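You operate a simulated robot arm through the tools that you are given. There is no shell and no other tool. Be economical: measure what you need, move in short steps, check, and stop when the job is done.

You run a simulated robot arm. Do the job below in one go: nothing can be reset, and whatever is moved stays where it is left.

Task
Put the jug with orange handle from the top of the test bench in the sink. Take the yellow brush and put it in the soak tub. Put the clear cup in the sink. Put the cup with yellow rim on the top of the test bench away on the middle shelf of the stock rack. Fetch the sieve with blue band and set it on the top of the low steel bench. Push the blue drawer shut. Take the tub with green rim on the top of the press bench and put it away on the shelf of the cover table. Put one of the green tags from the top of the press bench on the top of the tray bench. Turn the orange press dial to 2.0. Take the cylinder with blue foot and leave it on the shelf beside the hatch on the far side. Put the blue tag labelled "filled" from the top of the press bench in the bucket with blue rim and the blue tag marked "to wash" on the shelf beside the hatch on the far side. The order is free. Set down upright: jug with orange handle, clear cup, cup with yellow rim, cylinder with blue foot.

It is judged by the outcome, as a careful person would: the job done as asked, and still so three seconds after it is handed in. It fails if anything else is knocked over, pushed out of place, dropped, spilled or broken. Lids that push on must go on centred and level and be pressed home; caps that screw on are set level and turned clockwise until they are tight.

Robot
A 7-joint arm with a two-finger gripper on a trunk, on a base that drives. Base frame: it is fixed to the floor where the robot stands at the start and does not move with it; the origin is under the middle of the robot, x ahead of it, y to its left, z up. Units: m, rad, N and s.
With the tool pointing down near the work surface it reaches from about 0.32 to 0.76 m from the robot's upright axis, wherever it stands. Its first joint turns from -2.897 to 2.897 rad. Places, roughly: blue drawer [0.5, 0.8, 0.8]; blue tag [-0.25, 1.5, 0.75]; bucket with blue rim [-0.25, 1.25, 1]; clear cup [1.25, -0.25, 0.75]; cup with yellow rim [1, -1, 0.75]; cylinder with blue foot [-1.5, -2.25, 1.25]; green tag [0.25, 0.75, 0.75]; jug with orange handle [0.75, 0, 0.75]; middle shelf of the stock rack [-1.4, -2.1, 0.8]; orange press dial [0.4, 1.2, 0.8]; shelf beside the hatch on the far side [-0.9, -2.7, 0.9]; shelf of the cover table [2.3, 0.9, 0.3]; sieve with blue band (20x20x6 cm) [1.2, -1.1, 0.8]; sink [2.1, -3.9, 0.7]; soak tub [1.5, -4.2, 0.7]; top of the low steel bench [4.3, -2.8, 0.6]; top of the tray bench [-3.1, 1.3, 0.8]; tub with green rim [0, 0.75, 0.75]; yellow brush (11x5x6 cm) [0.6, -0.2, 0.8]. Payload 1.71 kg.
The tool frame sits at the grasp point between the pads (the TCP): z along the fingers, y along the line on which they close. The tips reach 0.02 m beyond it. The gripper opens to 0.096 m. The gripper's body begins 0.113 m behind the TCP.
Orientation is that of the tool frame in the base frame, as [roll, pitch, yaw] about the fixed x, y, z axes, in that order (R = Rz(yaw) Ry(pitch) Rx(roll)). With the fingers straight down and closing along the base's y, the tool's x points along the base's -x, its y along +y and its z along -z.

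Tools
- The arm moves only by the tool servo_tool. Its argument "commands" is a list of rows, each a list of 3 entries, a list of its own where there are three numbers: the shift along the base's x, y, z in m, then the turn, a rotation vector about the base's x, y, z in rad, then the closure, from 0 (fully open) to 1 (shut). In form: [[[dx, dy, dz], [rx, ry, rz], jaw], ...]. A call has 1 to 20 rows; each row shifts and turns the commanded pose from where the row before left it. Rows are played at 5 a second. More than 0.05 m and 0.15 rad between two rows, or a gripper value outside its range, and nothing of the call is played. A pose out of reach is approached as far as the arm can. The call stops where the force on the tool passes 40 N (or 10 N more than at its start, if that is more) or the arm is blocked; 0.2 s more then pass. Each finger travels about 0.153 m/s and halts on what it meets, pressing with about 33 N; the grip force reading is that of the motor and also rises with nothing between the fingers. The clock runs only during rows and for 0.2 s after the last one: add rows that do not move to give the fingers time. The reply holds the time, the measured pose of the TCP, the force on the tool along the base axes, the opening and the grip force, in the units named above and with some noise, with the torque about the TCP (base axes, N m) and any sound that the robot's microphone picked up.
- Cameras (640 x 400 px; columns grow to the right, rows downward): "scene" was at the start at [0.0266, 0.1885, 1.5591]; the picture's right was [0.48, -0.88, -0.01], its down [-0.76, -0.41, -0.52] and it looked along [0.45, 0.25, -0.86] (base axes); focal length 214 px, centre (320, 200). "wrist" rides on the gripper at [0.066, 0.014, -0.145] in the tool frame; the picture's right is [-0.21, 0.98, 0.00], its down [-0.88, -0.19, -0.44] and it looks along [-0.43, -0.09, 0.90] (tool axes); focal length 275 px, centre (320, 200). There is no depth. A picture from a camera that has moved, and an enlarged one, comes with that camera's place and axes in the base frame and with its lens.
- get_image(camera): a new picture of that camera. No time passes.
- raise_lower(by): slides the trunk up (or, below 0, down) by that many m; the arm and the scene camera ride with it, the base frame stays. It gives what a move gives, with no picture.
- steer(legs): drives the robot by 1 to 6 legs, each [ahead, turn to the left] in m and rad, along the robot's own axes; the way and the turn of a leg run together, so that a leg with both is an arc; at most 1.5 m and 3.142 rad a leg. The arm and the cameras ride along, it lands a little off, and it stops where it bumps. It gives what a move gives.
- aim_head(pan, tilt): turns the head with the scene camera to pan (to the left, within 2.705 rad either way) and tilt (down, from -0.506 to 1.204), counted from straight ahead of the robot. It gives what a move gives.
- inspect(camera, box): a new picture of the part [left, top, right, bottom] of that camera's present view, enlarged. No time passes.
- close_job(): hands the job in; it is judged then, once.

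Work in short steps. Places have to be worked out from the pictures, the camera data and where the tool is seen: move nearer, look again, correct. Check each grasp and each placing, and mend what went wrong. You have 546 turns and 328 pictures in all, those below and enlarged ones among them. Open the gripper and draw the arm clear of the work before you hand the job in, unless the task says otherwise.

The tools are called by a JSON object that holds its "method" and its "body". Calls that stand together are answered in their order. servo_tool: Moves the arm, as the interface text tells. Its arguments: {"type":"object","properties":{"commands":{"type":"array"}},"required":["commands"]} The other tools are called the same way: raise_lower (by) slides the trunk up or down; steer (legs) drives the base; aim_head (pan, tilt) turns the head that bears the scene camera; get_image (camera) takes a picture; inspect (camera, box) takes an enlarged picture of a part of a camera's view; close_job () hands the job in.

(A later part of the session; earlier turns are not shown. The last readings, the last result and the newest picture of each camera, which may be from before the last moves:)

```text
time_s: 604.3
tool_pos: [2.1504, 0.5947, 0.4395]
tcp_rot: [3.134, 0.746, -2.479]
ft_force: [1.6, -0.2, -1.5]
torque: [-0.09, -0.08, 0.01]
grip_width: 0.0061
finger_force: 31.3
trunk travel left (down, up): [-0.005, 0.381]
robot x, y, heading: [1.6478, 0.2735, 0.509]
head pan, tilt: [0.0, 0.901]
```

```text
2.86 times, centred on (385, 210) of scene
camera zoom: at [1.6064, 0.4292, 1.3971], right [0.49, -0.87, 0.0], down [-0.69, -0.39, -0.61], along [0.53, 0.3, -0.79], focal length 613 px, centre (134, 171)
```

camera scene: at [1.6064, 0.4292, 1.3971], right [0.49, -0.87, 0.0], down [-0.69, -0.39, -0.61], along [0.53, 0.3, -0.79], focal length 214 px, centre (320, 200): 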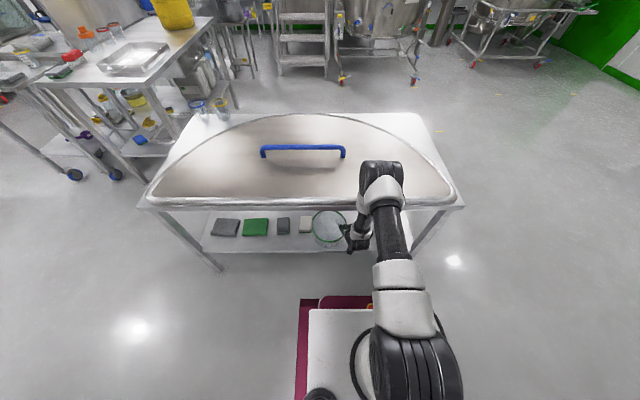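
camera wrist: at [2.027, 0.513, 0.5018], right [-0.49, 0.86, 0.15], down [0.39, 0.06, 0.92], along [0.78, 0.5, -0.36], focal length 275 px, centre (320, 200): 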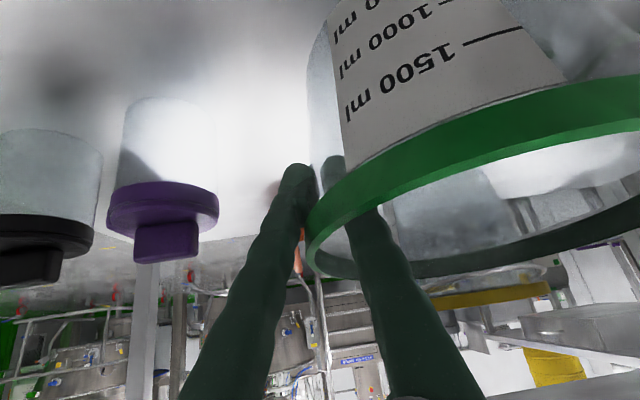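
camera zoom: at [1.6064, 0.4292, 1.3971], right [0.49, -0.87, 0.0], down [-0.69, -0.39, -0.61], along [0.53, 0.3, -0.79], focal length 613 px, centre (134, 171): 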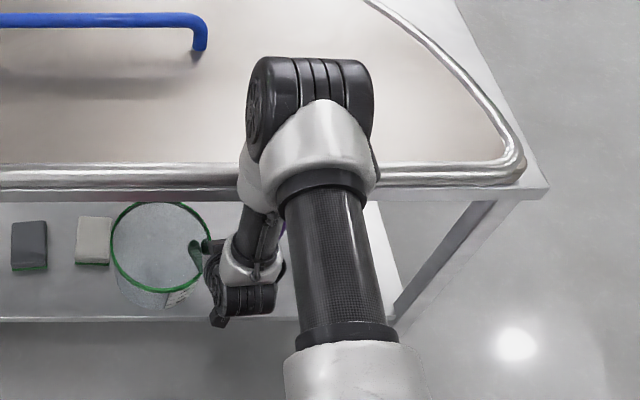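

The forearm is nearly vertical at the table edge—too close. I back the base 8 cm and extend the arm instead, which slants the forearm.

{"method": "steer", "body": {"legs": [[-0.08, 0]]}}

{"method": "servo_tool", "body": {"commands": [[[0.0336, 0.0218, 0], [0, 0, 0], 1], [[0.0336, 0.0218, 0], [0, 0, 0], 1], [[0, 0, 0], [0, 0, 0], 1]]}}

{"method": "inspect", "body": {"camera": "scene", "box": [300, 120, 470, 280]}}

```text
time_s: 605.4
tool_pos: [2.0806, 0.5547, 0.4404]
tcp_rot: [3.134, 0.745, -2.479]
ft_force: [-0.8, 0.5, -0.8]
torque: [-0.08, -0.07, 0.0]
grip_width: 0.006
finger_force: 31.5
trunk travel left (down, up): [-0.005, 0.381]
robot x, y, heading: [1.5743, 0.2357, 0.514]
head pan, tilt: [0.0, 0.901]
```

```text
time_s: 606.2
tool_pos: [2.1413, 0.597, 0.4474]
tcp_rot: [3.137, 0.761, -2.476]
ft_force: [0.3, -0.7, -0.8]
torque: [-0.11, 0.0, 0.01]
grip_width: 0.0062
finger_force: 31.0
trunk travel left (down, up): [-0.005, 0.381]
robot x, y, heading: [1.5759, 0.2334, 0.51]
head pan, tilt: [0.0, 0.901]
```

```text
2.50 times, centred on (385, 200) of scene
camera zoom: at [1.5361, 0.3899, 1.3971], right [0.49, -0.87, 0.0], down [-0.69, -0.39, -0.61], along [0.53, 0.3, -0.79], focal length 536 px, centre (158, 200)
```

zoom: 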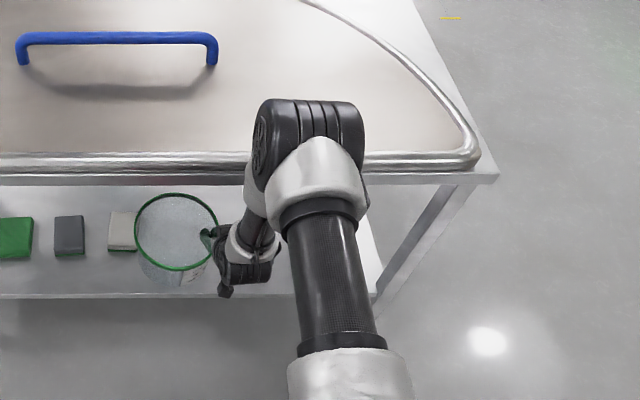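

Now I extend further with a 2.5 cm shift to the right to clear the white sponge, and correct the drift.

{"method": "servo_tool", "body": {"commands": [[[0.03, 0.002, -0.006], [-0.0175, 0.023, 0], 1], [[0.03, 0.013, 0], [0, 0, 0], 1], [[0.029, 0.013, 0], [0, 0, 0], 1], [[0, 0, 0], [0, 0, 0], 1]]}}

{"method": "get_image", "body": {"camera": "wrist"}}

{"method": "inspect", "body": {"camera": "scene", "box": [280, 120, 470, 280]}}

```text
time_s: 607.2
tool_pos: [2.217, 0.6187, 0.4397]
tcp_rot: [3.134, 0.722, -2.478]
ft_force: [0.3, -0.3, -1.1]
torque: [-0.11, -0.06, -0.01]
grip_width: 0.0061
finger_force: 31.1
trunk travel left (down, up): [-0.005, 0.381]
robot x, y, heading: [1.5804, 0.2334, 0.516]
head pan, tilt: [0.0, 0.901]
```

```text
149 pictures are left
camera wrist: at [2.0953, 0.5383, 0.5051], right [-0.49, 0.86, 0.14], down [0.4, 0.08, 0.91], along [0.78, 0.5, -0.38], focal length 275 px, centre (320, 200)
```

wrist: 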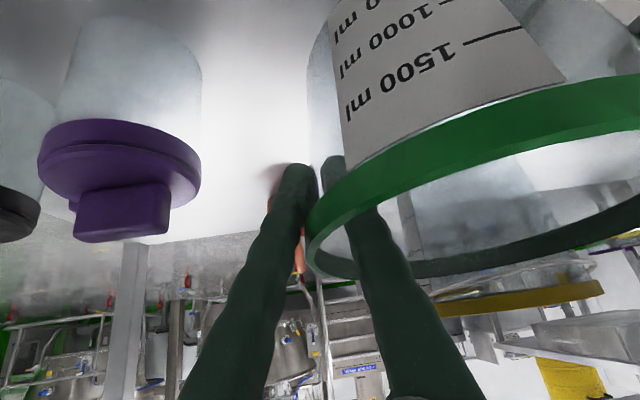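

```text
2.50 times, centred on (375, 200) of scene
camera zoom: at [1.5067, 0.3742, 1.3972], right [0.49, -0.87, 0.0], down [-0.68, -0.38, -0.63], along [0.55, 0.31, -0.78], focal length 536 px, centre (182, 200)
```

zoom: 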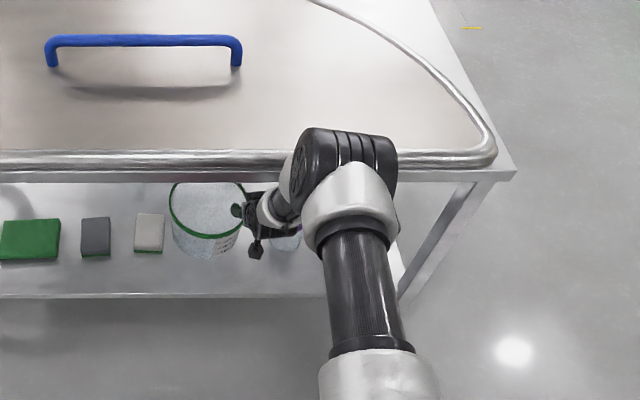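

The head shifted backwards relative to the base, which suggests the forearm leans on the table edge. I back the base 6 cm and check.

{"method": "steer", "body": {"legs": [[-0.06, 0]]}}

{"method": "inspect", "body": {"camera": "scene", "box": [280, 120, 470, 280]}}

```text
time_s: 608.2
tool_pos: [2.183, 0.5959, 0.4267]
tcp_rot: [3.132, 0.717, -2.481]
ft_force: [0.5, -0.2, -4.1]
torque: [0.05, -0.23, -0.02]
grip_width: 0.0063
finger_force: 31.1
trunk travel left (down, up): [-0.005, 0.381]
robot x, y, heading: [1.525, 0.2025, 0.507]
head pan, tilt: [0.0, 0.901]
```

```text
2.50 times, centred on (375, 200) of scene
camera zoom: at [1.4934, 0.3659, 1.3965], right [0.49, -0.87, 0.0], down [-0.7, -0.39, -0.6], along [0.52, 0.29, -0.8], focal length 536 px, centre (182, 200)
```

zoom: 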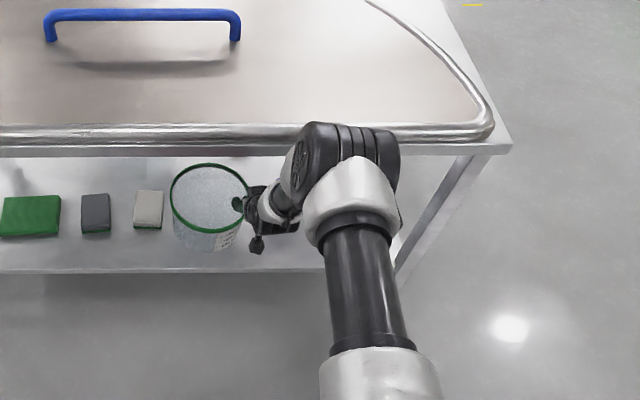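

Free again. I extend 5.5 cm more and check the lean.

{"method": "servo_tool", "body": {"commands": [[[0.023, 0.015, 0], [0, 0, 0], 1], [[0.023, 0.015, 0], [0, 0, 0], 1], [[0, 0, 0], [0, 0, 0], 1]]}}

{"method": "inspect", "body": {"camera": "scene", "box": [280, 120, 470, 280]}}

```text
time_s: 609.0
tool_pos: [2.2223, 0.6206, 0.443]
tcp_rot: [3.139, 0.737, -2.477]
ft_force: [0.7, 0.1, -0.7]
torque: [-0.11, -0.09, 0.03]
grip_width: 0.0059
finger_force: 31.1
trunk travel left (down, up): [-0.005, 0.381]
robot x, y, heading: [1.5266, 0.2044, 0.508]
head pan, tilt: [0.0, 0.901]
```

```text
2.50 times, centred on (375, 200) of scene
camera zoom: at [1.4844, 0.3609, 1.3971], right [0.49, -0.87, 0.0], down [-0.69, -0.39, -0.61], along [0.53, 0.3, -0.79], focal length 536 px, centre (182, 200)
```

zoom: 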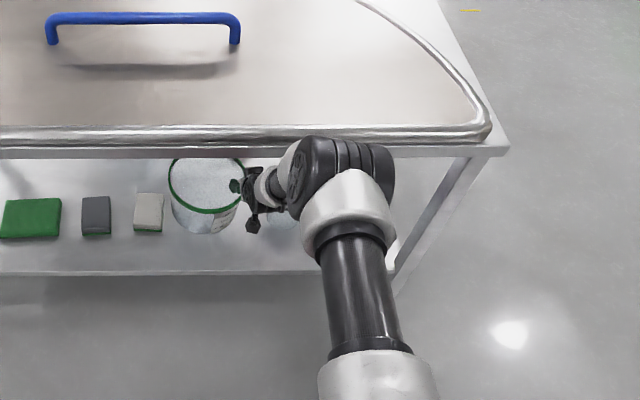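

No lean now, and the tub is fully over the shelf. I lower it gently.

{"method": "servo_tool", "body": {"commands": [[[0.004, 0.002, -0.02], [0, 0, 0], 1], [[0, 0, -0.02], [0, 0, 0], 1], [[0, 0, -0.01], [0, 0, 0], 1], [[0, 0, 0], [0, 0, 0], 1]]}}

{"method": "inspect", "body": {"camera": "scene", "box": [280, 120, 470, 280]}}

```text
time_s: 610.0
tool_pos: [2.2297, 0.6219, 0.3975]
tcp_rot: [3.14, 0.747, -2.479]
ft_force: [4.0, -4.8, 20.1]
torque: [-0.24, 1.18, 0.27]
grip_width: 0.0062
finger_force: 31.0
trunk travel left (down, up): [-0.005, 0.381]
robot x, y, heading: [1.5273, 0.2047, 0.511]
head pan, tilt: [0.0, 0.901]
```

```text
2.50 times, centred on (375, 200) of scene
camera zoom: at [1.4827, 0.3596, 1.3973], right [0.49, -0.87, 0.0], down [-0.69, -0.39, -0.61], along [0.53, 0.3, -0.79], focal length 536 px, centre (182, 200)
```

zoom: 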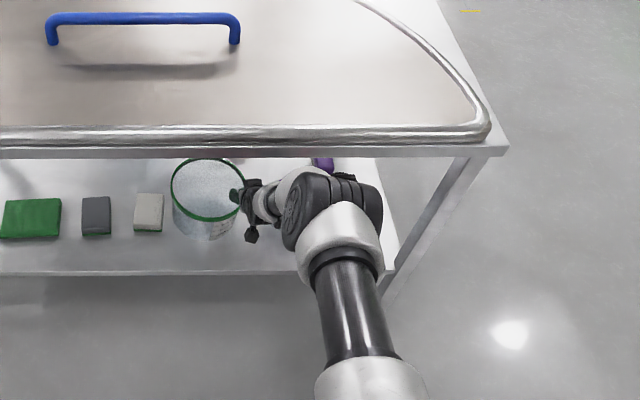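

Contact at z≈0.398. I release with a small opening, withdraw along the tool axis and then straight out.

{"method": "servo_tool", "body": {"commands": [[[0, 0, 0.003], [0, 0, 0], 1], [[0, 0, 0], [0, 0, 0], 0.8], [[0, 0, 0], [0, 0, 0], 0.7], [[-0.016, -0.0125, 0.022], [0, 0, 0], 0.7], [[-0.02, -0.016, 0.028], [0, 0, 0], 0.7], [[-0.02, -0.016, 0.028], [0, 0, 0], 0.7], [[0, 0, 0], [0, 0, 0], 0.7]]}}

{"method": "get_image", "body": {"camera": "wrist"}}

{"method": "inspect", "body": {"camera": "scene", "box": [280, 120, 470, 280]}}

```text
time_s: 611.6
tool_pos: [2.1708, 0.5772, 0.4785]
tcp_rot: [3.139, 0.738, -2.48]
ft_force: [-0.7, -0.1, 0.8]
torque: [0.0, 0.0, 0.0]
grip_width: 0.0288
finger_force: 0.0
trunk travel left (down, up): [-0.005, 0.381]
robot x, y, heading: [1.5242, 0.2046, 0.511]
head pan, tilt: [0.0, 0.901]
```

```text
144 pictures are left
camera wrist: at [2.0472, 0.4971, 0.5415], right [-0.48, 0.86, 0.14], down [0.39, 0.07, 0.92], along [0.78, 0.5, -0.37], focal length 275 px, centre (320, 200)
```

wrist: 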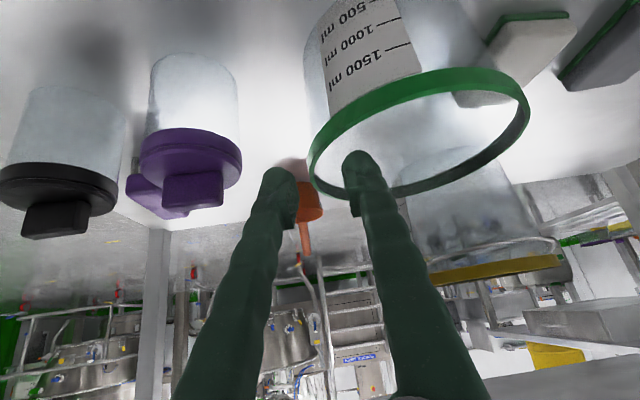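

```text
2.50 times, centred on (375, 200) of scene
camera zoom: at [1.4841, 0.3607, 1.3971], right [0.49, -0.87, 0.0], down [-0.69, -0.39, -0.61], along [0.53, 0.3, -0.79], focal length 536 px, centre (182, 200)
```

zoom: 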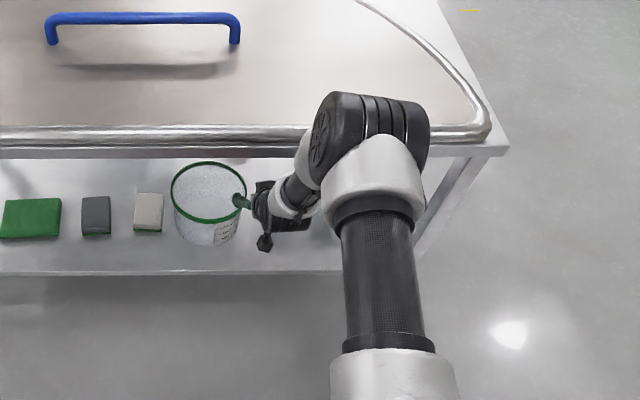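

The tub stands on the shelf. I withdraw the arm straight out.

{"method": "servo_tool", "body": {"commands": [[[-0.0336, -0.0218, 0.005], [0, 0, 0], 0.7], [[-0.0336, -0.0218, 0.005], [0, 0, 0], 0.7], [[-0.0336, -0.0218, 0], [0, 0, 0], 0.7], [[-0.0336, -0.0218, 0], [0, 0, 0], 0.7], [[-0.0336, -0.0218, 0], [0, 0, 0], 0.7], [[0, 0, 0], [0, 0, 0], 0.7]]}}

{"method": "get_image", "body": {"camera": "scene"}}

```text
time_s: 613.0
tool_pos: [2.0024, 0.4665, 0.4881]
tcp_rot: [3.138, 0.738, -2.477]
ft_force: [0.0, -0.8, -0.6]
torque: [-0.01, -0.01, -0.03]
grip_width: 0.0292
finger_force: 0.0
trunk travel left (down, up): [-0.005, 0.381]
robot x, y, heading: [1.5254, 0.2079, 0.508]
head pan, tilt: [0.0, 0.901]
```

```text
142 pictures are left
camera scene: at [1.4843, 0.3608, 1.3971], right [0.49, -0.87, 0.0], down [-0.69, -0.39, -0.61], along [0.53, 0.3, -0.79], focal length 214 px, centre (320, 200)
```

scene: 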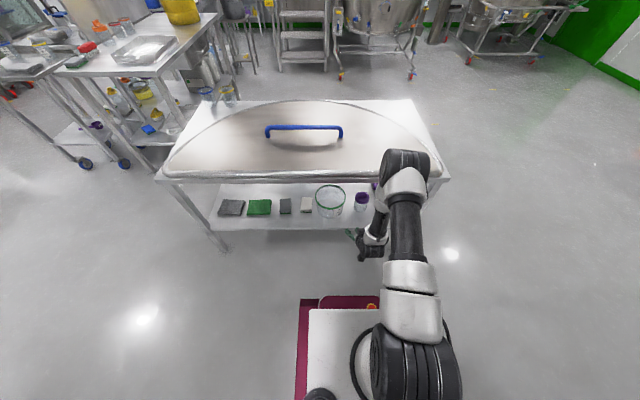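

Tub done. I raise the trunk and bring the tool up and vertical before driving.

{"method": "raise_lower", "body": {"by": 0.17}}

{"method": "servo_tool", "body": {"commands": [[[0, 0, 0.05], [0, 0, 0], 0.5], [[0, 0, 0.05], [0, 0, 0], 0.2], [[0, 0, 0.05], [0, 0, 0], 0], [[0, 0, 0.05], [-0.06, 0.077, 0], 0], [[0, 0, 0.05], [-0.06, 0.077, 0], 0], [[0, 0, 0.05], [-0.06, 0.077, 0], 0], [[0, 0, 0.05], [-0.06, 0.077, 0], 0], [[0, 0, 0.05], [-0.06, 0.077, 0], 0], [[0, 0, 0.04], [-0.06, 0.077, 0], 0], [[0, 0, 0], [-0.06, 0.077, 0], 0], [[0, 0, 0], [-0.03, 0.038, 0], 0], [[0, 0, 0], [0, 0, 0], 0]]}}

```text
time_s: 614.9
tool_pos: [2.0019, 0.4675, 0.6582]
tcp_rot: [3.139, 0.737, -2.478]
ft_force: [0.4, -0.4, 0.9]
torque: [0.01, 0.01, 0.02]
grip_width: 0.0287
finger_force: 0.1
trunk travel left (down, up): [-0.175, 0.211]
robot x, y, heading: [1.5275, 0.2075, 0.508]
head pan, tilt: [0.0, 0.901]
```

```text
time_s: 617.5
tool_pos: [2.0029, 0.4683, 1.0968]
tcp_rot: [3.139, 0.005, -2.478]
ft_force: [0.1, 0.0, 0.2]
torque: [0.02, 0.02, 0.01]
grip_width: 0.0961
finger_force: 0.1
trunk travel left (down, up): [-0.175, 0.211]
robot x, y, heading: [1.5273, 0.2058, 0.51]
head pan, tilt: [0.0, 0.901]
```

Now I drive to the east side of the press bench.

{"method": "servo_tool", "body": {"commands": [[[-0.04, -0.022, 0.02], [0, 0, 0], 0], [[-0.04, -0.022, 0.02], [0, 0, 0], 0], [[0, 0, 0], [0, 0, 0], 0]]}}

{"method": "steer", "body": {"legs": [[0, 1.53], [1.15, 0], [0, 1.6]]}}

{"method": "aim_head", "body": {"pan": 0.1, "tilt": 0.9}}

{"method": "get_image", "body": {"camera": "scene"}}

```text
time_s: 618.3
tool_pos: [1.9227, 0.4249, 1.1377]
tcp_rot: [3.136, 0.007, -2.478]
ft_force: [-0.3, -0.4, 0.0]
torque: [0.02, 0.01, -0.04]
grip_width: 0.096
finger_force: 0.0
trunk travel left (down, up): [-0.175, 0.211]
robot x, y, heading: [1.5252, 0.2045, 0.509]
head pan, tilt: [0.0, 0.901]
```

```text
time_s: 633.5
tool_pos: [0.6037, 1.0315, 1.1383]
tcp_rot: [3.139, 0.008, 0.619]
ft_force: [0.9, -0.9, 0.7]
torque: [-0.01, -0.03, 0.0]
grip_width: 0.096
finger_force: 0.0
trunk travel left (down, up): [-0.175, 0.211]
robot x, y, heading: [1.0101, 1.2365, -2.669]
head pan, tilt: [0.0, 0.901]
```

```text
time_s: 634.2
tool_pos: [0.6214, 1.0396, 1.1464]
tcp_rot: [3.14, 0.025, 0.619]
ft_force: [1.7, 0.4, 0.6]
torque: [-0.06, 0.07, 0.01]
grip_width: 0.0959
finger_force: 0.1
trunk travel left (down, up): [-0.175, 0.211]
robot x, y, heading: [1.0141, 1.2414, -2.673]
head pan, tilt: [0.099, 0.901]
```

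```text
141 pictures are left
camera scene: at [1.047, 1.0767, 1.5672], right [-0.54, 0.84, 0.0], down [0.67, 0.42, -0.61], along [-0.51, -0.33, -0.79], focal length 214 px, centre (320, 200)
```

scene: 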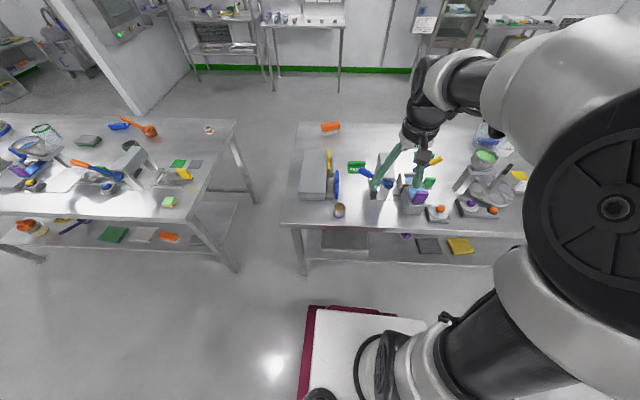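

I enlarge the drawer box and the press area.

{"method": "inspect", "body": {"camera": "scene", "box": [280, 110, 440, 240]}}

{"method": "inspect", "body": {"camera": "scene", "box": [390, 140, 550, 250]}}

{"method": "get_image", "body": {"camera": "wrist"}}

```text
3.08 times, centred on (360, 175) of scene
camera zoom: at [1.047, 1.0767, 1.5672], right [-0.54, 0.84, 0.0], down [0.67, 0.42, -0.61], along [-0.51, -0.33, -0.79], focal length 660 px, centre (197, 277)
```

zoom: 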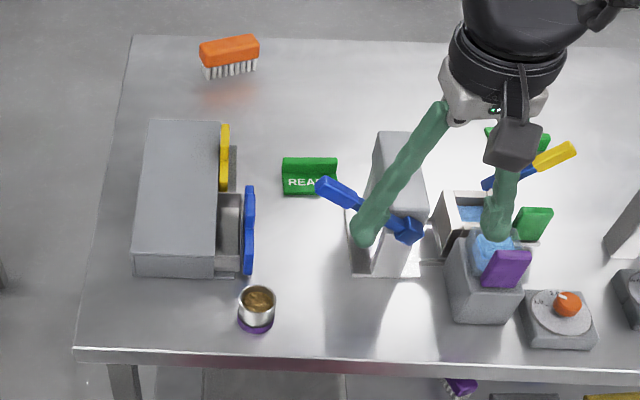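

```text
3.64 times, centred on (470, 195) of scene
camera zoom: at [1.047, 1.0767, 1.5672], right [-0.54, 0.84, 0.0], down [0.67, 0.42, -0.61], along [-0.51, -0.33, -0.79], focal length 780 px, centre (-226, 218)
```

zoom: 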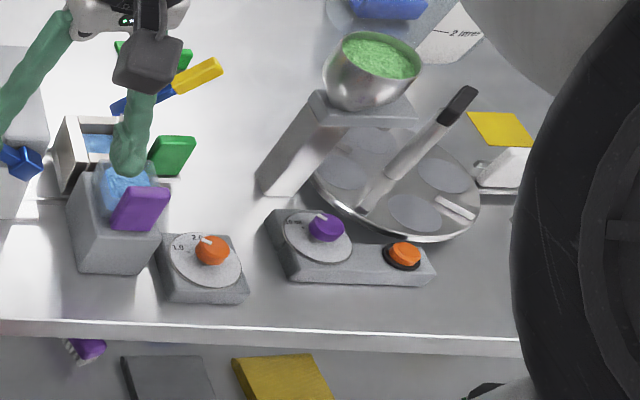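

```text
138 pictures are left
camera wrist: at [0.6857, 1.0686, 1.2905], right [0.4, -0.92, 0.01], down [-0.81, -0.35, 0.47], along [-0.42, -0.19, -0.89], focal length 275 px, centre (320, 200)
```

wrist: 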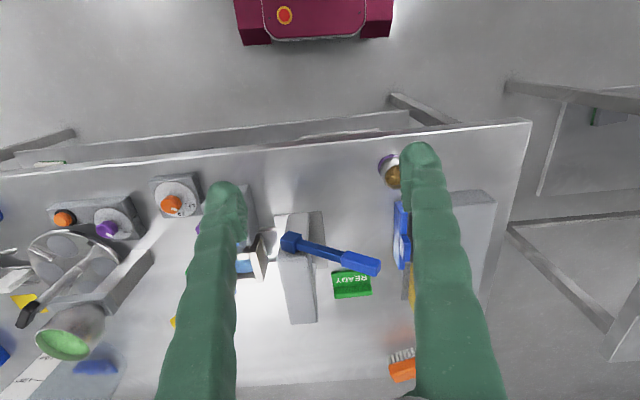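

Identified: the orange press dial (small box marked 1.0/2.0), a different orange push-button beside the purple dial, and the blue drawer open by a few cm (yellow one shut). I view the drawer closer first.

{"method": "servo_tool", "body": {"commands": [[[-0.01, -0.045, 0.01], [0, 0, 0], 1], [[-0.01, -0.045, 0.0], [0, 0, 0], 1], [[-0.01, -0.045, 0.0], [0, 0, 0], 1], [[-0.01, -0.02, 0], [0, 0, 0], 1], [[0, 0, 0], [0, 0, 0], 1]]}}

{"method": "get_image", "body": {"camera": "wrist"}}

```text
time_s: 635.4
tool_pos: [0.5795, 0.8828, 1.1565]
tcp_rot: [3.139, 0.02, 0.619]
ft_force: [0.4, 0.9, -0.4]
torque: [0.03, 0.04, -0.03]
grip_width: 0.0
finger_force: 29.2
trunk travel left (down, up): [-0.175, 0.211]
robot x, y, heading: [1.0087, 1.2409, -2.671]
head pan, tilt: [0.099, 0.901]
```

```text
137 pictures are left
camera wrist: at [0.6435, 0.9116, 1.299], right [0.4, -0.92, 0.01], down [-0.81, -0.35, 0.46], along [-0.42, -0.19, -0.89], focal length 275 px, centre (320, 200)
```

wrist: 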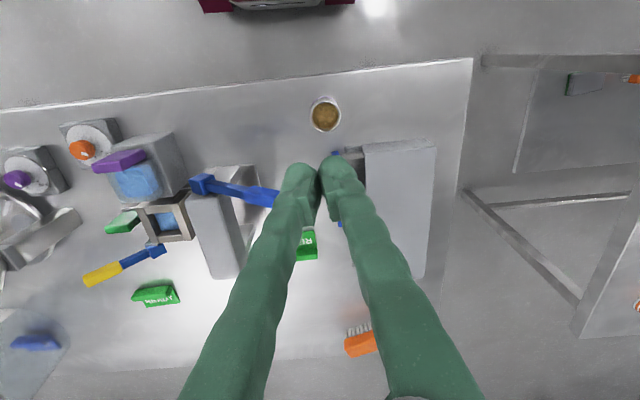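

Lever tip of the press hangs near (0.46, 0.89, 0.97), close to the drawer face at (0.46, 0.79). I'll push with closed fingers, hand tilted away from the lever, at the face's near end.

{"method": "servo_tool", "body": {"commands": [[[-0.02, -0.01, 0], [0.1165, 0.0647, -0.03], 1], [[-0.02, -0.01, 0], [0.1165, 0.0647, -0.03], 1], [[-0.02, -0.01, 0], [0.1165, 0.0647, 0], 1], [[-0.014, -0.008, -0.04], [0, 0, 0], 1], [[0, 0, -0.04], [0, 0, 0], 1], [[0, 0, 0], [0, 0, 0], 1]]}}

{"method": "get_image", "body": {"camera": "wrist"}}

{"method": "inspect", "body": {"camera": "scene", "box": [280, 110, 440, 240]}}

```text
time_s: 636.8
tool_pos: [0.5049, 0.8453, 1.075]
tcp_rot: [-2.744, -0.009, 0.562]
ft_force: [1.0, -0.2, 1.0]
torque: [0.02, 0.03, 0.01]
grip_width: 0.0
finger_force: 30.1
trunk travel left (down, up): [-0.175, 0.211]
robot x, y, heading: [1.0116, 1.2371, -2.67]
head pan, tilt: [0.099, 0.901]
```

```text
136 pictures are left
camera wrist: at [0.5973, 0.8201, 1.2038], right [0.31, -0.87, -0.38], down [-0.74, -0.47, 0.47], along [-0.59, 0.14, -0.79], focal length 275 px, centre (320, 200)
```

wrist: 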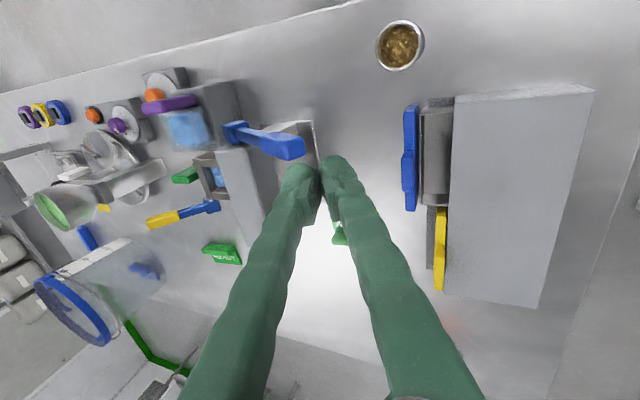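

```text
3.08 times, centred on (360, 175) of scene
camera zoom: at [1.0452, 1.0753, 1.5671], right [-0.54, 0.84, 0.0], down [0.67, 0.43, -0.61], along [-0.51, -0.33, -0.79], focal length 660 px, centre (197, 277)
```

zoom: 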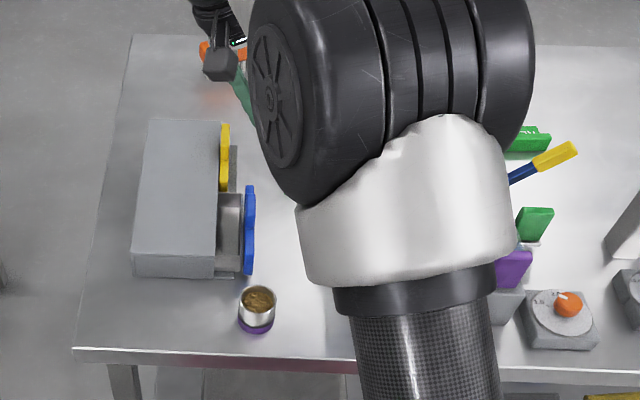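

The wrist view confirms the geometry; the fingers will descend 7 cm clear of the lever tip. I go down beside the drawer face.

{"method": "servo_tool", "body": {"commands": [[[0, 0, -0.045], [0, 0, 0], 1], [[0, 0, -0.045], [0, 0, 0], 1], [[0, 0, -0.045], [0, 0, 0], 1], [[0, 0, -0.045], [0, 0, 0], 1], [[0, 0, -0.03], [0, 0, 0], 1], [[0, 0, 0], [0, 0, 0], 1]]}}

{"method": "get_image", "body": {"camera": "wrist"}}

```text
time_s: 638.2
tool_pos: [0.5062, 0.8457, 0.8652]
tcp_rot: [-2.745, -0.009, 0.562]
ft_force: [-0.2, 0.3, 0.2]
torque: [0.03, 0.02, -0.03]
grip_width: 0.0
finger_force: 30.0
trunk travel left (down, up): [-0.175, 0.211]
robot x, y, heading: [1.0103, 1.2365, -2.676]
head pan, tilt: [0.099, 0.901]
```

```text
134 pictures are left
camera wrist: at [0.5978, 0.8211, 0.9955], right [0.31, -0.87, -0.38], down [-0.74, -0.47, 0.47], along [-0.59, 0.14, -0.79], focal length 275 px, centre (320, 200)
```

wrist: 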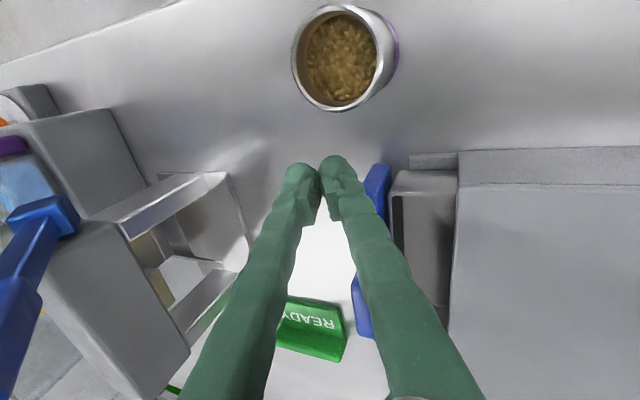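

The fingertips stand beside the blue face. I push along (0.485, -0.874) in 1 cm steps.

{"method": "servo_tool", "body": {"commands": [[[0.0049, -0.0087, 0], [0, 0, 0], 1], [[0.0049, -0.0087, 0], [0, 0, 0], 1], [[0.0049, -0.0087, 0], [0, 0, 0], 1], [[0, 0, 0], [0, 0, 0], 1]]}}

{"method": "get_image", "body": {"camera": "wrist"}}

```text
time_s: 639.2
tool_pos: [0.5209, 0.8202, 0.8674]
tcp_rot: [-2.745, -0.008, 0.563]
ft_force: [1.2, -0.1, 0.7]
torque: [0.03, 0.0, 0.02]
grip_width: 0.0
finger_force: 29.5
trunk travel left (down, up): [-0.175, 0.211]
robot x, y, heading: [1.0084, 1.2414, -2.677]
head pan, tilt: [0.099, 0.901]
```

```text
133 pictures are left
camera wrist: at [0.6123, 0.7957, 0.9956], right [0.31, -0.87, -0.38], down [-0.74, -0.47, 0.47], along [-0.59, 0.14, -0.79], focal length 275 px, centre (320, 200)
```

wrist: 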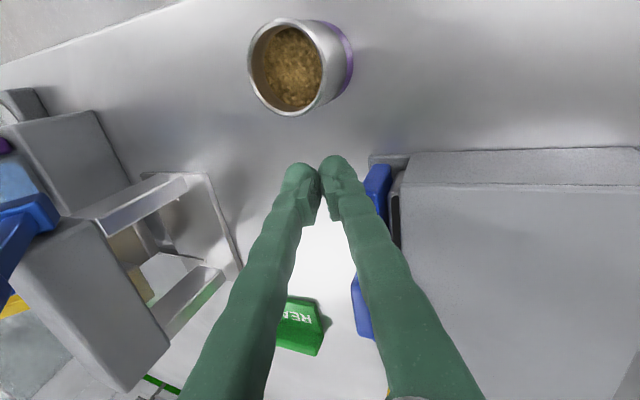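

The drawer follows easily. I continue until it stops.

{"method": "servo_tool", "body": {"commands": [[[0.0039, -0.007, 0], [0, 0, 0], 1], [[0.0039, -0.007, 0], [0, 0, 0], 1], [[0, 0, 0], [0, 0, 0], 1]]}}

{"method": "get_image", "body": {"camera": "wrist"}}

```text
time_s: 640.0
tool_pos: [0.5279, 0.8088, 0.8669]
tcp_rot: [-2.743, -0.009, 0.558]
ft_force: [-6.8, 16.4, 2.4]
torque: [0.15, 0.06, -0.08]
grip_width: 0.0002
finger_force: 29.5
trunk travel left (down, up): [-0.175, 0.211]
robot x, y, heading: [1.0096, 1.2382, -2.677]
head pan, tilt: [0.099, 0.901]
```

```text
132 pictures are left
camera wrist: at [0.6184, 0.7843, 0.9954], right [0.31, -0.87, -0.38], down [-0.75, -0.47, 0.47], along [-0.59, 0.14, -0.79], focal length 275 px, centre (320, 200)
```

wrist: 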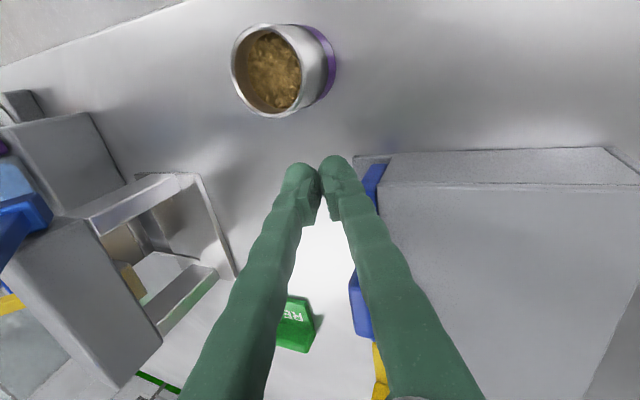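

The force rose to 17 N: the drawer has met its stop, flush beside the yellow one. I back off, rise and verify.

{"method": "servo_tool", "body": {"commands": [[[-0.008, 0.014, 0], [0, 0, 0], 1], [[0, 0, 0.045], [0, 0, 0], 1], [[0, 0, 0.045], [0, 0, 0], 1], [[0, 0, 0.045], [0, 0, 0], 1], [[0, 0, 0.045], [0, 0, 0], 1], [[0, 0, 0.045], [-0.1165, -0.0647, 0], 1], [[0, 0, 0.03], [-0.1165, -0.0647, 0], 1], [[0, 0, 0], [-0.1165, -0.0647, 0], 1], [[0, 0, 0], [0, 0, 0], 1]]}}

{"method": "inspect", "body": {"camera": "scene", "box": [280, 110, 440, 240]}}

```text
time_s: 642.0
tool_pos: [0.5201, 0.8212, 1.121]
tcp_rot: [3.139, 0.014, 0.562]
ft_force: [-0.7, -0.2, 0.4]
torque: [0.0, -0.01, 0.0]
grip_width: 0.0
finger_force: 30.1
trunk travel left (down, up): [-0.175, 0.211]
robot x, y, heading: [1.0081, 1.24, -2.674]
head pan, tilt: [0.099, 0.901]
```

```text
3.08 times, centred on (360, 175) of scene
camera zoom: at [1.045, 1.0756, 1.5671], right [-0.54, 0.84, 0.0], down [0.67, 0.43, -0.61], along [-0.51, -0.33, -0.79], focal length 660 px, centre (197, 277)
```

zoom: 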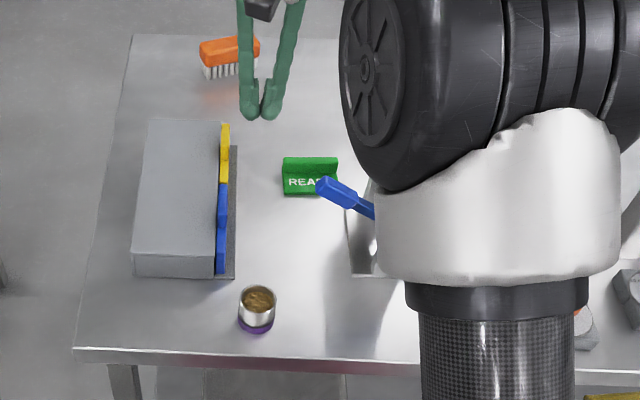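

The drawer is shut. Next the dial: I move the tool near it to look closely.

{"method": "servo_tool", "body": {"commands": [[[0, 0.045, 0.01], [0, 0, 0], 1], [[0, 0.045, 0.01], [0, 0, 0], 1], [[0, 0.045, 0], [0, 0, 0], 1], [[0, 0.045, 0], [0, 0, 0], 1], [[0, 0.045, 0], [0, 0, 0], 1], [[-0.005, 0.045, 0], [0, 0, 0], 1], [[-0.01, 0.045, 0], [0, 0, 0], 0], [[-0.02, 0.04, 0], [0, 0, 0], 0], [[-0.02, 0.04, 0], [0, 0, 0], 0], [[0, 0, 0], [0, 0, 0], 0]]}}

{"method": "get_image", "body": {"camera": "wrist"}}

```text
time_s: 644.2
tool_pos: [0.4634, 1.2156, 1.14]
tcp_rot: [3.14, 0.015, 0.56]
ft_force: [-0.2, 0.4, 0.0]
torque: [-0.04, -0.01, -0.03]
grip_width: 0.096
finger_force: 0.1
trunk travel left (down, up): [-0.175, 0.211]
robot x, y, heading: [1.0104, 1.2389, -2.678]
head pan, tilt: [0.099, 0.901]
```

```text
130 pictures are left
camera wrist: at [0.5274, 1.2384, 1.2847], right [0.35, -0.94, 0.01], down [-0.84, -0.31, 0.46], along [-0.43, -0.16, -0.89], focal length 275 px, centre (320, 200)
```

wrist: 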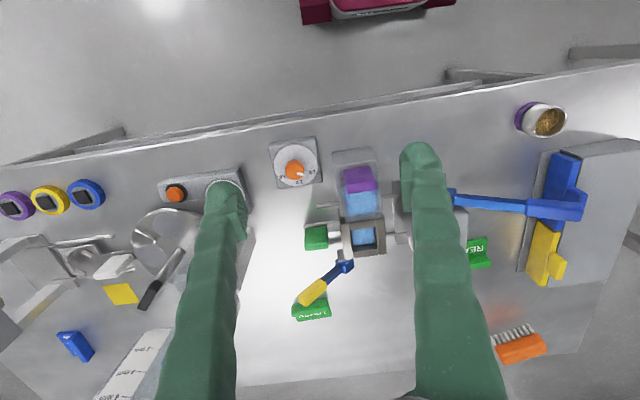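

{"method": "inspect", "body": {"camera": "wrist", "box": [255, 120, 335, 200]}}

```text
5.00 times, centred on (295, 160) of wrist
camera zoom: at [0.5274, 1.2384, 1.2847], right [0.35, -0.94, 0.01], down [-0.84, -0.31, 0.46], along [-0.43, -0.16, -0.89], focal length 1376 px, centre (445, 400)
```

zoom: 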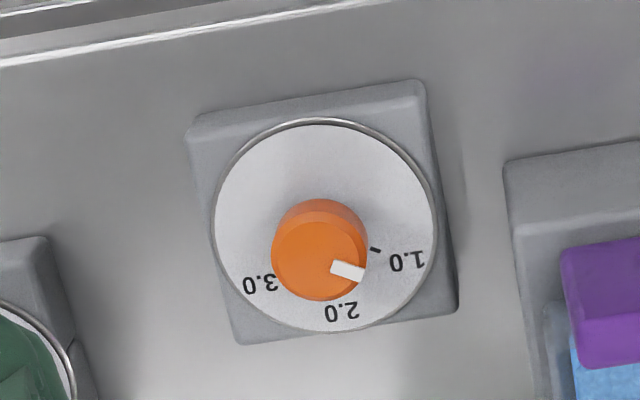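

The dial reads ~0.95–1.0 (pointer at -91°), with 1.0 at ≈-96°, 2.0 at ≈-151°, 3.0 at ≈154°. I need to turn about -60° (clockwise). I move above the knob (0.354, 1.2195).

{"method": "servo_tool", "body": {"commands": [[[-0.0363, 0.0013, 0], [0, 0, -0.07], 0.35], [[-0.0363, 0.0013, 0], [0, 0, -0.07], 0.35], [[-0.0363, 0.0013, 0], [0, 0, -0.07], 0.35], [[0, 0, -0.045], [0, 0, 0], 0.35], [[0, 0, -0.045], [0, 0, 0], 0.35], [[0, 0, -0.045], [0, 0, 0], 0.35], [[0, 0, 0], [0, 0, 0], 0.35]]}}

{"method": "get_image", "body": {"camera": "wrist"}}

```text
time_s: 645.8
tool_pos: [0.3571, 1.2185, 1.0046]
tcp_rot: [3.14, 0.013, 0.349]
ft_force: [0.3, 0.4, -0.9]
torque: [0.01, -0.01, 0.02]
grip_width: 0.0623
finger_force: 0.1
trunk travel left (down, up): [-0.175, 0.211]
robot x, y, heading: [1.007, 1.2386, -2.674]
head pan, tilt: [0.099, 0.901]
```

```text
128 pictures are left
camera wrist: at [0.4244, 1.2295, 1.1494], right [0.14, -0.99, 0.0], down [-0.88, -0.12, 0.46], along [-0.45, -0.07, -0.89], focal length 275 px, centre (320, 200)
```

wrist: 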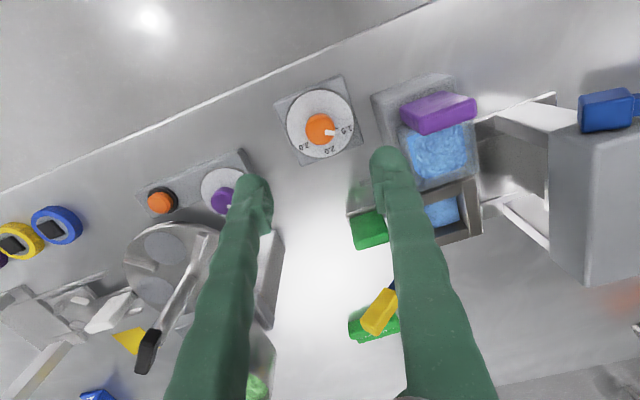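

Well centred. I descend around the knob.

{"method": "servo_tool", "body": {"commands": [[[0.002, 0.0005, -0.045], [0, 0, 0], 0.35], [[0, 0, -0.045], [0, 0, 0], 0.35], [[0, 0, -0.04], [0, 0, 0], 0.35], [[0, 0, -0.015], [0, 0, 0], 0.35], [[0, 0, 0], [0, 0, 0], 0.35]]}}

{"method": "get_image", "body": {"camera": "wrist"}}

```text
time_s: 647.0
tool_pos: [0.3588, 1.2207, 0.8613]
tcp_rot: [3.14, 0.013, 0.35]
ft_force: [-0.2, -1.1, -0.9]
torque: [0.0, 0.02, -0.02]
grip_width: 0.0622
finger_force: 0.0
trunk travel left (down, up): [-0.175, 0.211]
robot x, y, heading: [1.0054, 1.2404, -2.673]
head pan, tilt: [0.099, 0.901]
```

```text
127 pictures are left
camera wrist: at [0.4269, 1.2309, 1.0049], right [0.14, -0.99, 0.0], down [-0.88, -0.12, 0.46], along [-0.45, -0.07, -0.89], focal length 275 px, centre (320, 200)
```

wrist: 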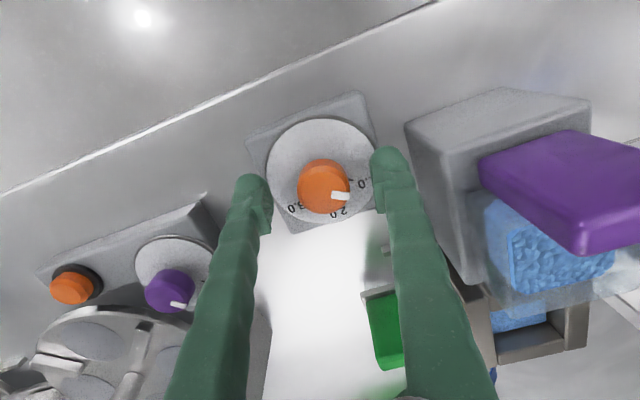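

{"method": "servo_tool", "body": {"commands": [[[0, -0.001, -0.011], [0, 0, 0], 0.35], [[0, 0, 0], [0, 0, 0], 0.6], [[0, 0, 0], [0, 0, 0], 0.8], [[0, 0, 0], [0, 0, 0], 0.8], [[0, 0, 0], [0, 0, 0], 0.8]]}}

{"method": "inspect", "body": {"camera": "wrist", "box": [220, 90, 420, 250]}}

```text
time_s: 648.2
tool_pos: [0.3593, 1.2193, 0.8499]
tcp_rot: [3.14, 0.012, 0.353]
ft_force: [2.2, -3.9, 0.7]
torque: [-0.02, -0.03, 0.02]
grip_width: 0.0286
finger_force: 35.0
trunk travel left (down, up): [-0.175, 0.211]
robot x, y, heading: [1.0087, 1.2371, -2.676]
head pan, tilt: [0.099, 0.901]
```

```text
2.50 times, centred on (320, 170) of wrist
camera zoom: at [0.4269, 1.2292, 0.9942], right [0.14, -0.99, 0.0], down [-0.88, -0.12, 0.46], along [-0.45, -0.07, -0.89], focal length 688 px, centre (320, 275)
```

zoom: 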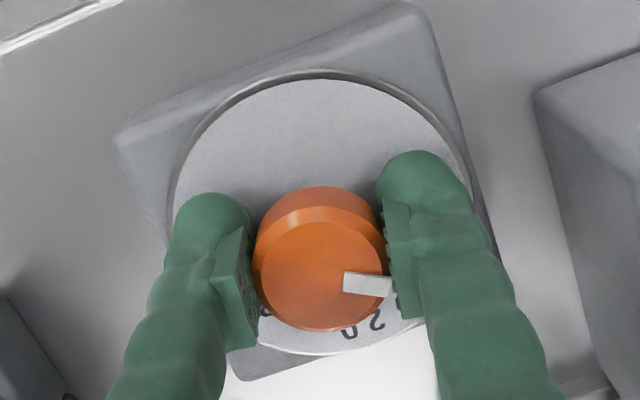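

Knob gripped. I rotate clockwise in small steps, half-way first.

{"method": "servo_tool", "body": {"commands": [[[0, 0, 0], [0, 0, -0.1], 0.8], [[0, 0, 0], [0, 0, -0.1], 0.8], [[0, 0, 0], [0, 0, -0.1], 0.8], [[0, 0, 0], [0, 0, -0.1], 0.8], [[0, 0, 0], [0, 0, -0.1], 0.8], [[0, 0, 0], [0, 0, 0], 0.8]]}}

{"method": "inspect", "body": {"camera": "wrist", "box": [220, 90, 420, 250]}}

```text
time_s: 649.6
tool_pos: [0.3587, 1.2192, 0.8501]
tcp_rot: [3.14, 0.013, -0.15]
ft_force: [5.4, -4.1, -1.4]
torque: [-0.05, -0.14, 0.0]
grip_width: 0.0287
finger_force: 35.0
trunk travel left (down, up): [-0.175, 0.211]
robot x, y, heading: [1.0089, 1.2405, -2.671]
head pan, tilt: [0.099, 0.901]
```

```text
2.50 times, centred on (320, 170) of wrist
camera zoom: at [0.4235, 1.1942, 0.9943], right [-0.35, -0.94, 0.0], down [-0.83, 0.31, 0.46], along [-0.43, 0.16, -0.89], focal length 688 px, centre (320, 275)
```

zoom: 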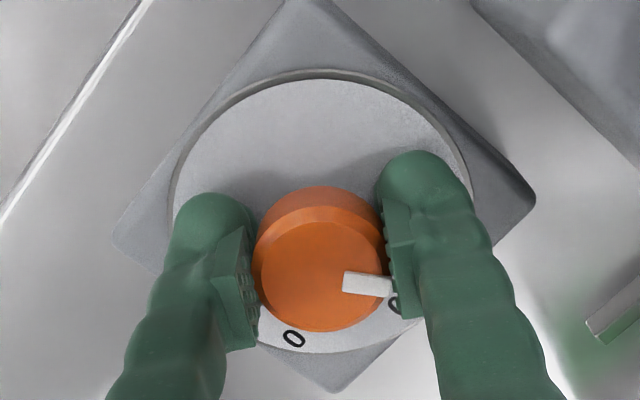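

The knob follows (pointer now ≈-119.5°). I turn another -31°.

{"method": "servo_tool", "body": {"commands": [[[0, 0, 0], [0, 0, -0.1], 0.8], [[0, 0, 0], [0, 0, -0.1], 0.8], [[0, 0, 0], [0, 0, -0.1], 0.8], [[0, 0, 0], [0, 0, -0.1], 0.8], [[0, 0, 0], [0, 0, -0.1], 0.8], [[0, 0, 0], [0, 0, -0.045], 0.8], [[0, 0, 0], [0, 0, 0], 0.8]]}}

{"method": "servo_tool", "body": {"commands": [[[0, 0, 0], [0, 0, 0], 0.5], [[0, 0, 0], [0, 0, 0], 0.35], [[0, 0, 0.04], [0, 0, 0], 0.35], [[0, 0, 0.045], [0, 0, 0], 0.35], [[0, 0, 0.045], [0, 0, 0], 0.35], [[0.03, 0.0, 0.03], [0, 0, 0], 0.35], [[0.03, 0.0, 0.03], [0, 0, 0], 0.35], [[0, 0, 0], [0, 0, 0], 0.35]]}}

{"method": "get_image", "body": {"camera": "wrist"}}

```text
time_s: 651.2
tool_pos: [0.3575, 1.2175, 0.8508]
tcp_rot: [3.141, 0.016, -0.695]
ft_force: [-0.2, -7.6, -0.9]
torque: [0.11, 0.02, 0.0]
grip_width: 0.0288
finger_force: 35.0
trunk travel left (down, up): [-0.175, 0.211]
robot x, y, heading: [1.0085, 1.2373, -2.672]
head pan, tilt: [0.099, 0.901]
```

```text
time_s: 653.0
tool_pos: [0.4195, 1.2178, 1.0411]
tcp_rot: [-3.139, 0.015, -0.696]
ft_force: [-0.7, -0.2, 0.7]
torque: [-0.01, -0.01, -0.01]
grip_width: 0.0624
finger_force: 0.1
trunk travel left (down, up): [-0.175, 0.211]
robot x, y, heading: [1.0093, 1.2368, -2.672]
head pan, tilt: [0.099, 0.901]
```

```text
124 pictures are left
camera wrist: at [0.4622, 1.1625, 1.1843], right [-0.78, -0.62, 0.0], down [-0.55, 0.7, 0.46], along [-0.29, 0.36, -0.89], focal length 275 px, centre (320, 200)
```

wrist: 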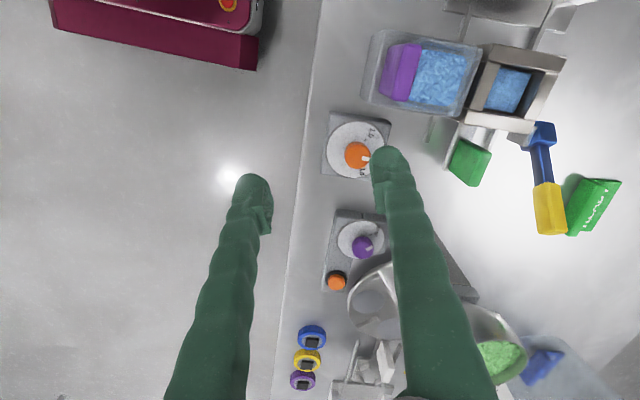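

I turn the wrist back for an unobstructed look at the pointer.

{"method": "servo_tool", "body": {"commands": [[[0.005, 0, 0.01], [0, 0, 0.14], 0.0], [[0.005, 0, 0.01], [0, 0, 0.14], 0], [[0.005, 0, 0], [0, 0, 0.14], 0], [[0.005, 0, 0], [0, 0, 0.14], 0], [[0, 0, 0], [0, 0, 0.14], 0], [[0, 0, 0], [0, 0, 0.14], 0], [[0, 0, 0], [0, 0, 0.14], 0], [[0, 0, 0], [0, 0, 0.1], 0], [[0, 0, 0], [0, 0, 0], 0]]}}

{"method": "inspect", "body": {"camera": "wrist", "box": [260, 80, 360, 190]}}

```text
time_s: 655.0
tool_pos: [0.4391, 1.2176, 1.0597]
tcp_rot: [3.14, 0.013, 0.388]
ft_force: [-0.6, 0.1, -0.4]
torque: [0.02, -0.02, 0.0]
grip_width: 0.0958
finger_force: 0.1
trunk travel left (down, up): [-0.175, 0.211]
robot x, y, heading: [1.0072, 1.236, -2.673]
head pan, tilt: [0.099, 0.901]
```

```text
3.64 times, centred on (310, 135) of wrist
camera zoom: at [0.5063, 1.2303, 1.2043], right [0.18, -0.98, 0.0], down [-0.88, -0.16, 0.46], along [-0.45, -0.09, -0.89], focal length 1001 px, centre (356, 436)
```

zoom: 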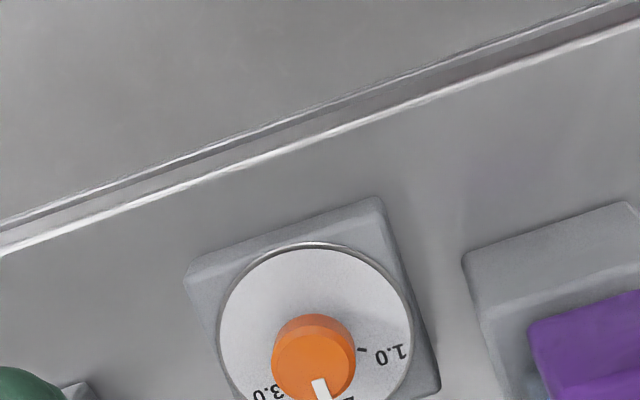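

{"method": "inspect", "body": {"camera": "wrist", "box": [270, 140, 350, 210]}}

```text
5.71 times, centred on (310, 175) of wrist
camera zoom: at [0.5063, 1.2303, 1.2043], right [0.18, -0.98, 0.0], down [-0.88, -0.16, 0.46], along [-0.45, -0.09, -0.89], focal length 1573 px, centre (377, 343)
```

zoom: 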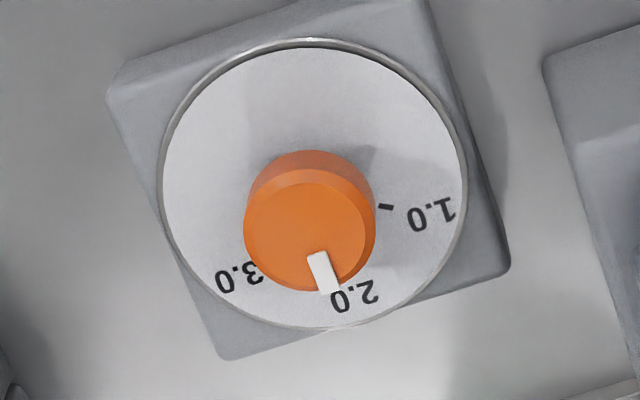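

The pointer (≈-151°) sits on 2.0. Last task: the sieve. I retract the arm and drive around to the south end of the test bench.

{"method": "servo_tool", "body": {"commands": [[[0.03, -0.005, 0.035], [0, 0, 0], 0], [[0.03, -0.01, 0.035], [0, 0, 0], 0], [[0.04, -0.02, 0.02], [0, 0, 0], 0], [[0.04, -0.02, 0.0], [0, 0, 0], 0], [[0, 0, 0], [0, 0, 0], 0]]}}

{"method": "steer", "body": {"legs": [[-0.1, 0], [0, 1.55], [1.2, 0]]}}

```text
time_s: 656.2
tool_pos: [0.5797, 1.1635, 1.1474]
tcp_rot: [-3.141, 0.014, 0.386]
ft_force: [0.5, -0.4, -0.6]
torque: [0.0, 0.02, -0.01]
grip_width: 0.0959
finger_force: 0.1
trunk travel left (down, up): [-0.175, 0.211]
robot x, y, heading: [1.0062, 1.2385, -2.674]
head pan, tilt: [0.099, 0.901]
```

```text
time_s: 668.1
tool_pos: [1.6769, -0.2497, 1.1469]
tcp_rot: [3.141, 0.014, 1.929]
ft_force: [0.4, -0.7, -0.3]
torque: [0.02, -0.01, 0.01]
grip_width: 0.0959
finger_force: 0.1
trunk travel left (down, up): [-0.175, 0.211]
robot x, y, heading: [1.6139, 0.1796, -1.139]
head pan, tilt: [0.099, 0.901]
```

{"method": "steer", "body": {"legs": [[1.0, 0], [0.95, 0], [0, -1.97], [0.93, 0], [0, -1.08]]}}

{"method": "aim_head", "body": {"pan": 0.0, "tilt": 0.85}}

{"method": "get_image", "body": {"camera": "scene"}}

{"method": "get_image", "body": {"camera": "wrist"}}

```text
time_s: 692.2
tool_pos: [1.4213, -1.2198, 1.1523]
tcp_rot: [3.138, 0.031, -1.102]
ft_force: [-0.5, -0.2, -0.1]
torque: [-0.01, 0.0, 0.02]
grip_width: 0.0958
finger_force: 0.0
trunk travel left (down, up): [-0.175, 0.211]
robot x, y, heading: [1.5245, -1.6271, 2.121]
head pan, tilt: [0.099, 0.901]
```

```text
time_s: 692.8
tool_pos: [1.4308, -1.2356, 1.1601]
tcp_rot: [3.134, 0.047, -1.1]
ft_force: [0.5, -1.5, 0.7]
torque: [0.05, 0.05, -0.02]
grip_width: 0.0958
finger_force: 0.0
trunk travel left (down, up): [-0.175, 0.211]
robot x, y, heading: [1.5198, -1.6211, 2.12]
head pan, tilt: [0.0, 0.85]
```

```text
121 pictures are left
camera scene: at [1.3667, -1.6704, 1.5709], right [0.85, 0.52, 0.0], down [0.4, -0.65, -0.65], along [-0.34, 0.55, -0.76], focal length 214 px, centre (320, 200)
```

scene: 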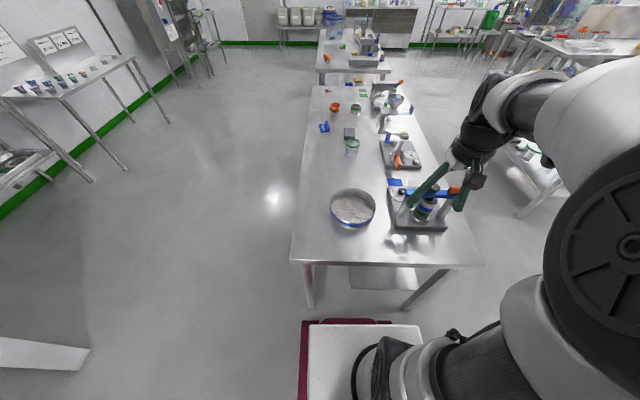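

```text
120 pictures are left
camera wrist: at [1.4519, -1.3062, 1.302], right [-0.97, -0.26, 0.01], down [-0.22, 0.85, 0.48], along [-0.14, 0.46, -0.88], focal length 275 px, centre (320, 200)
```

wrist: 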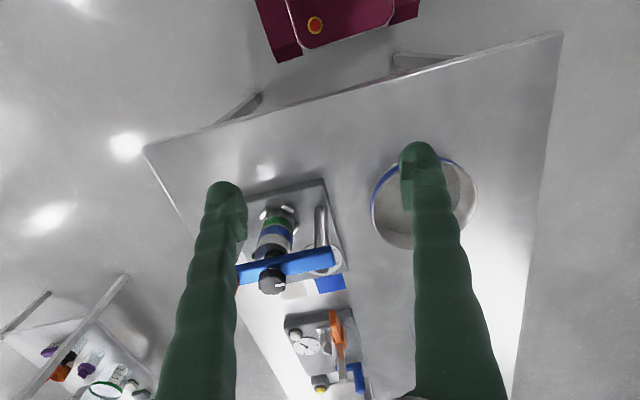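

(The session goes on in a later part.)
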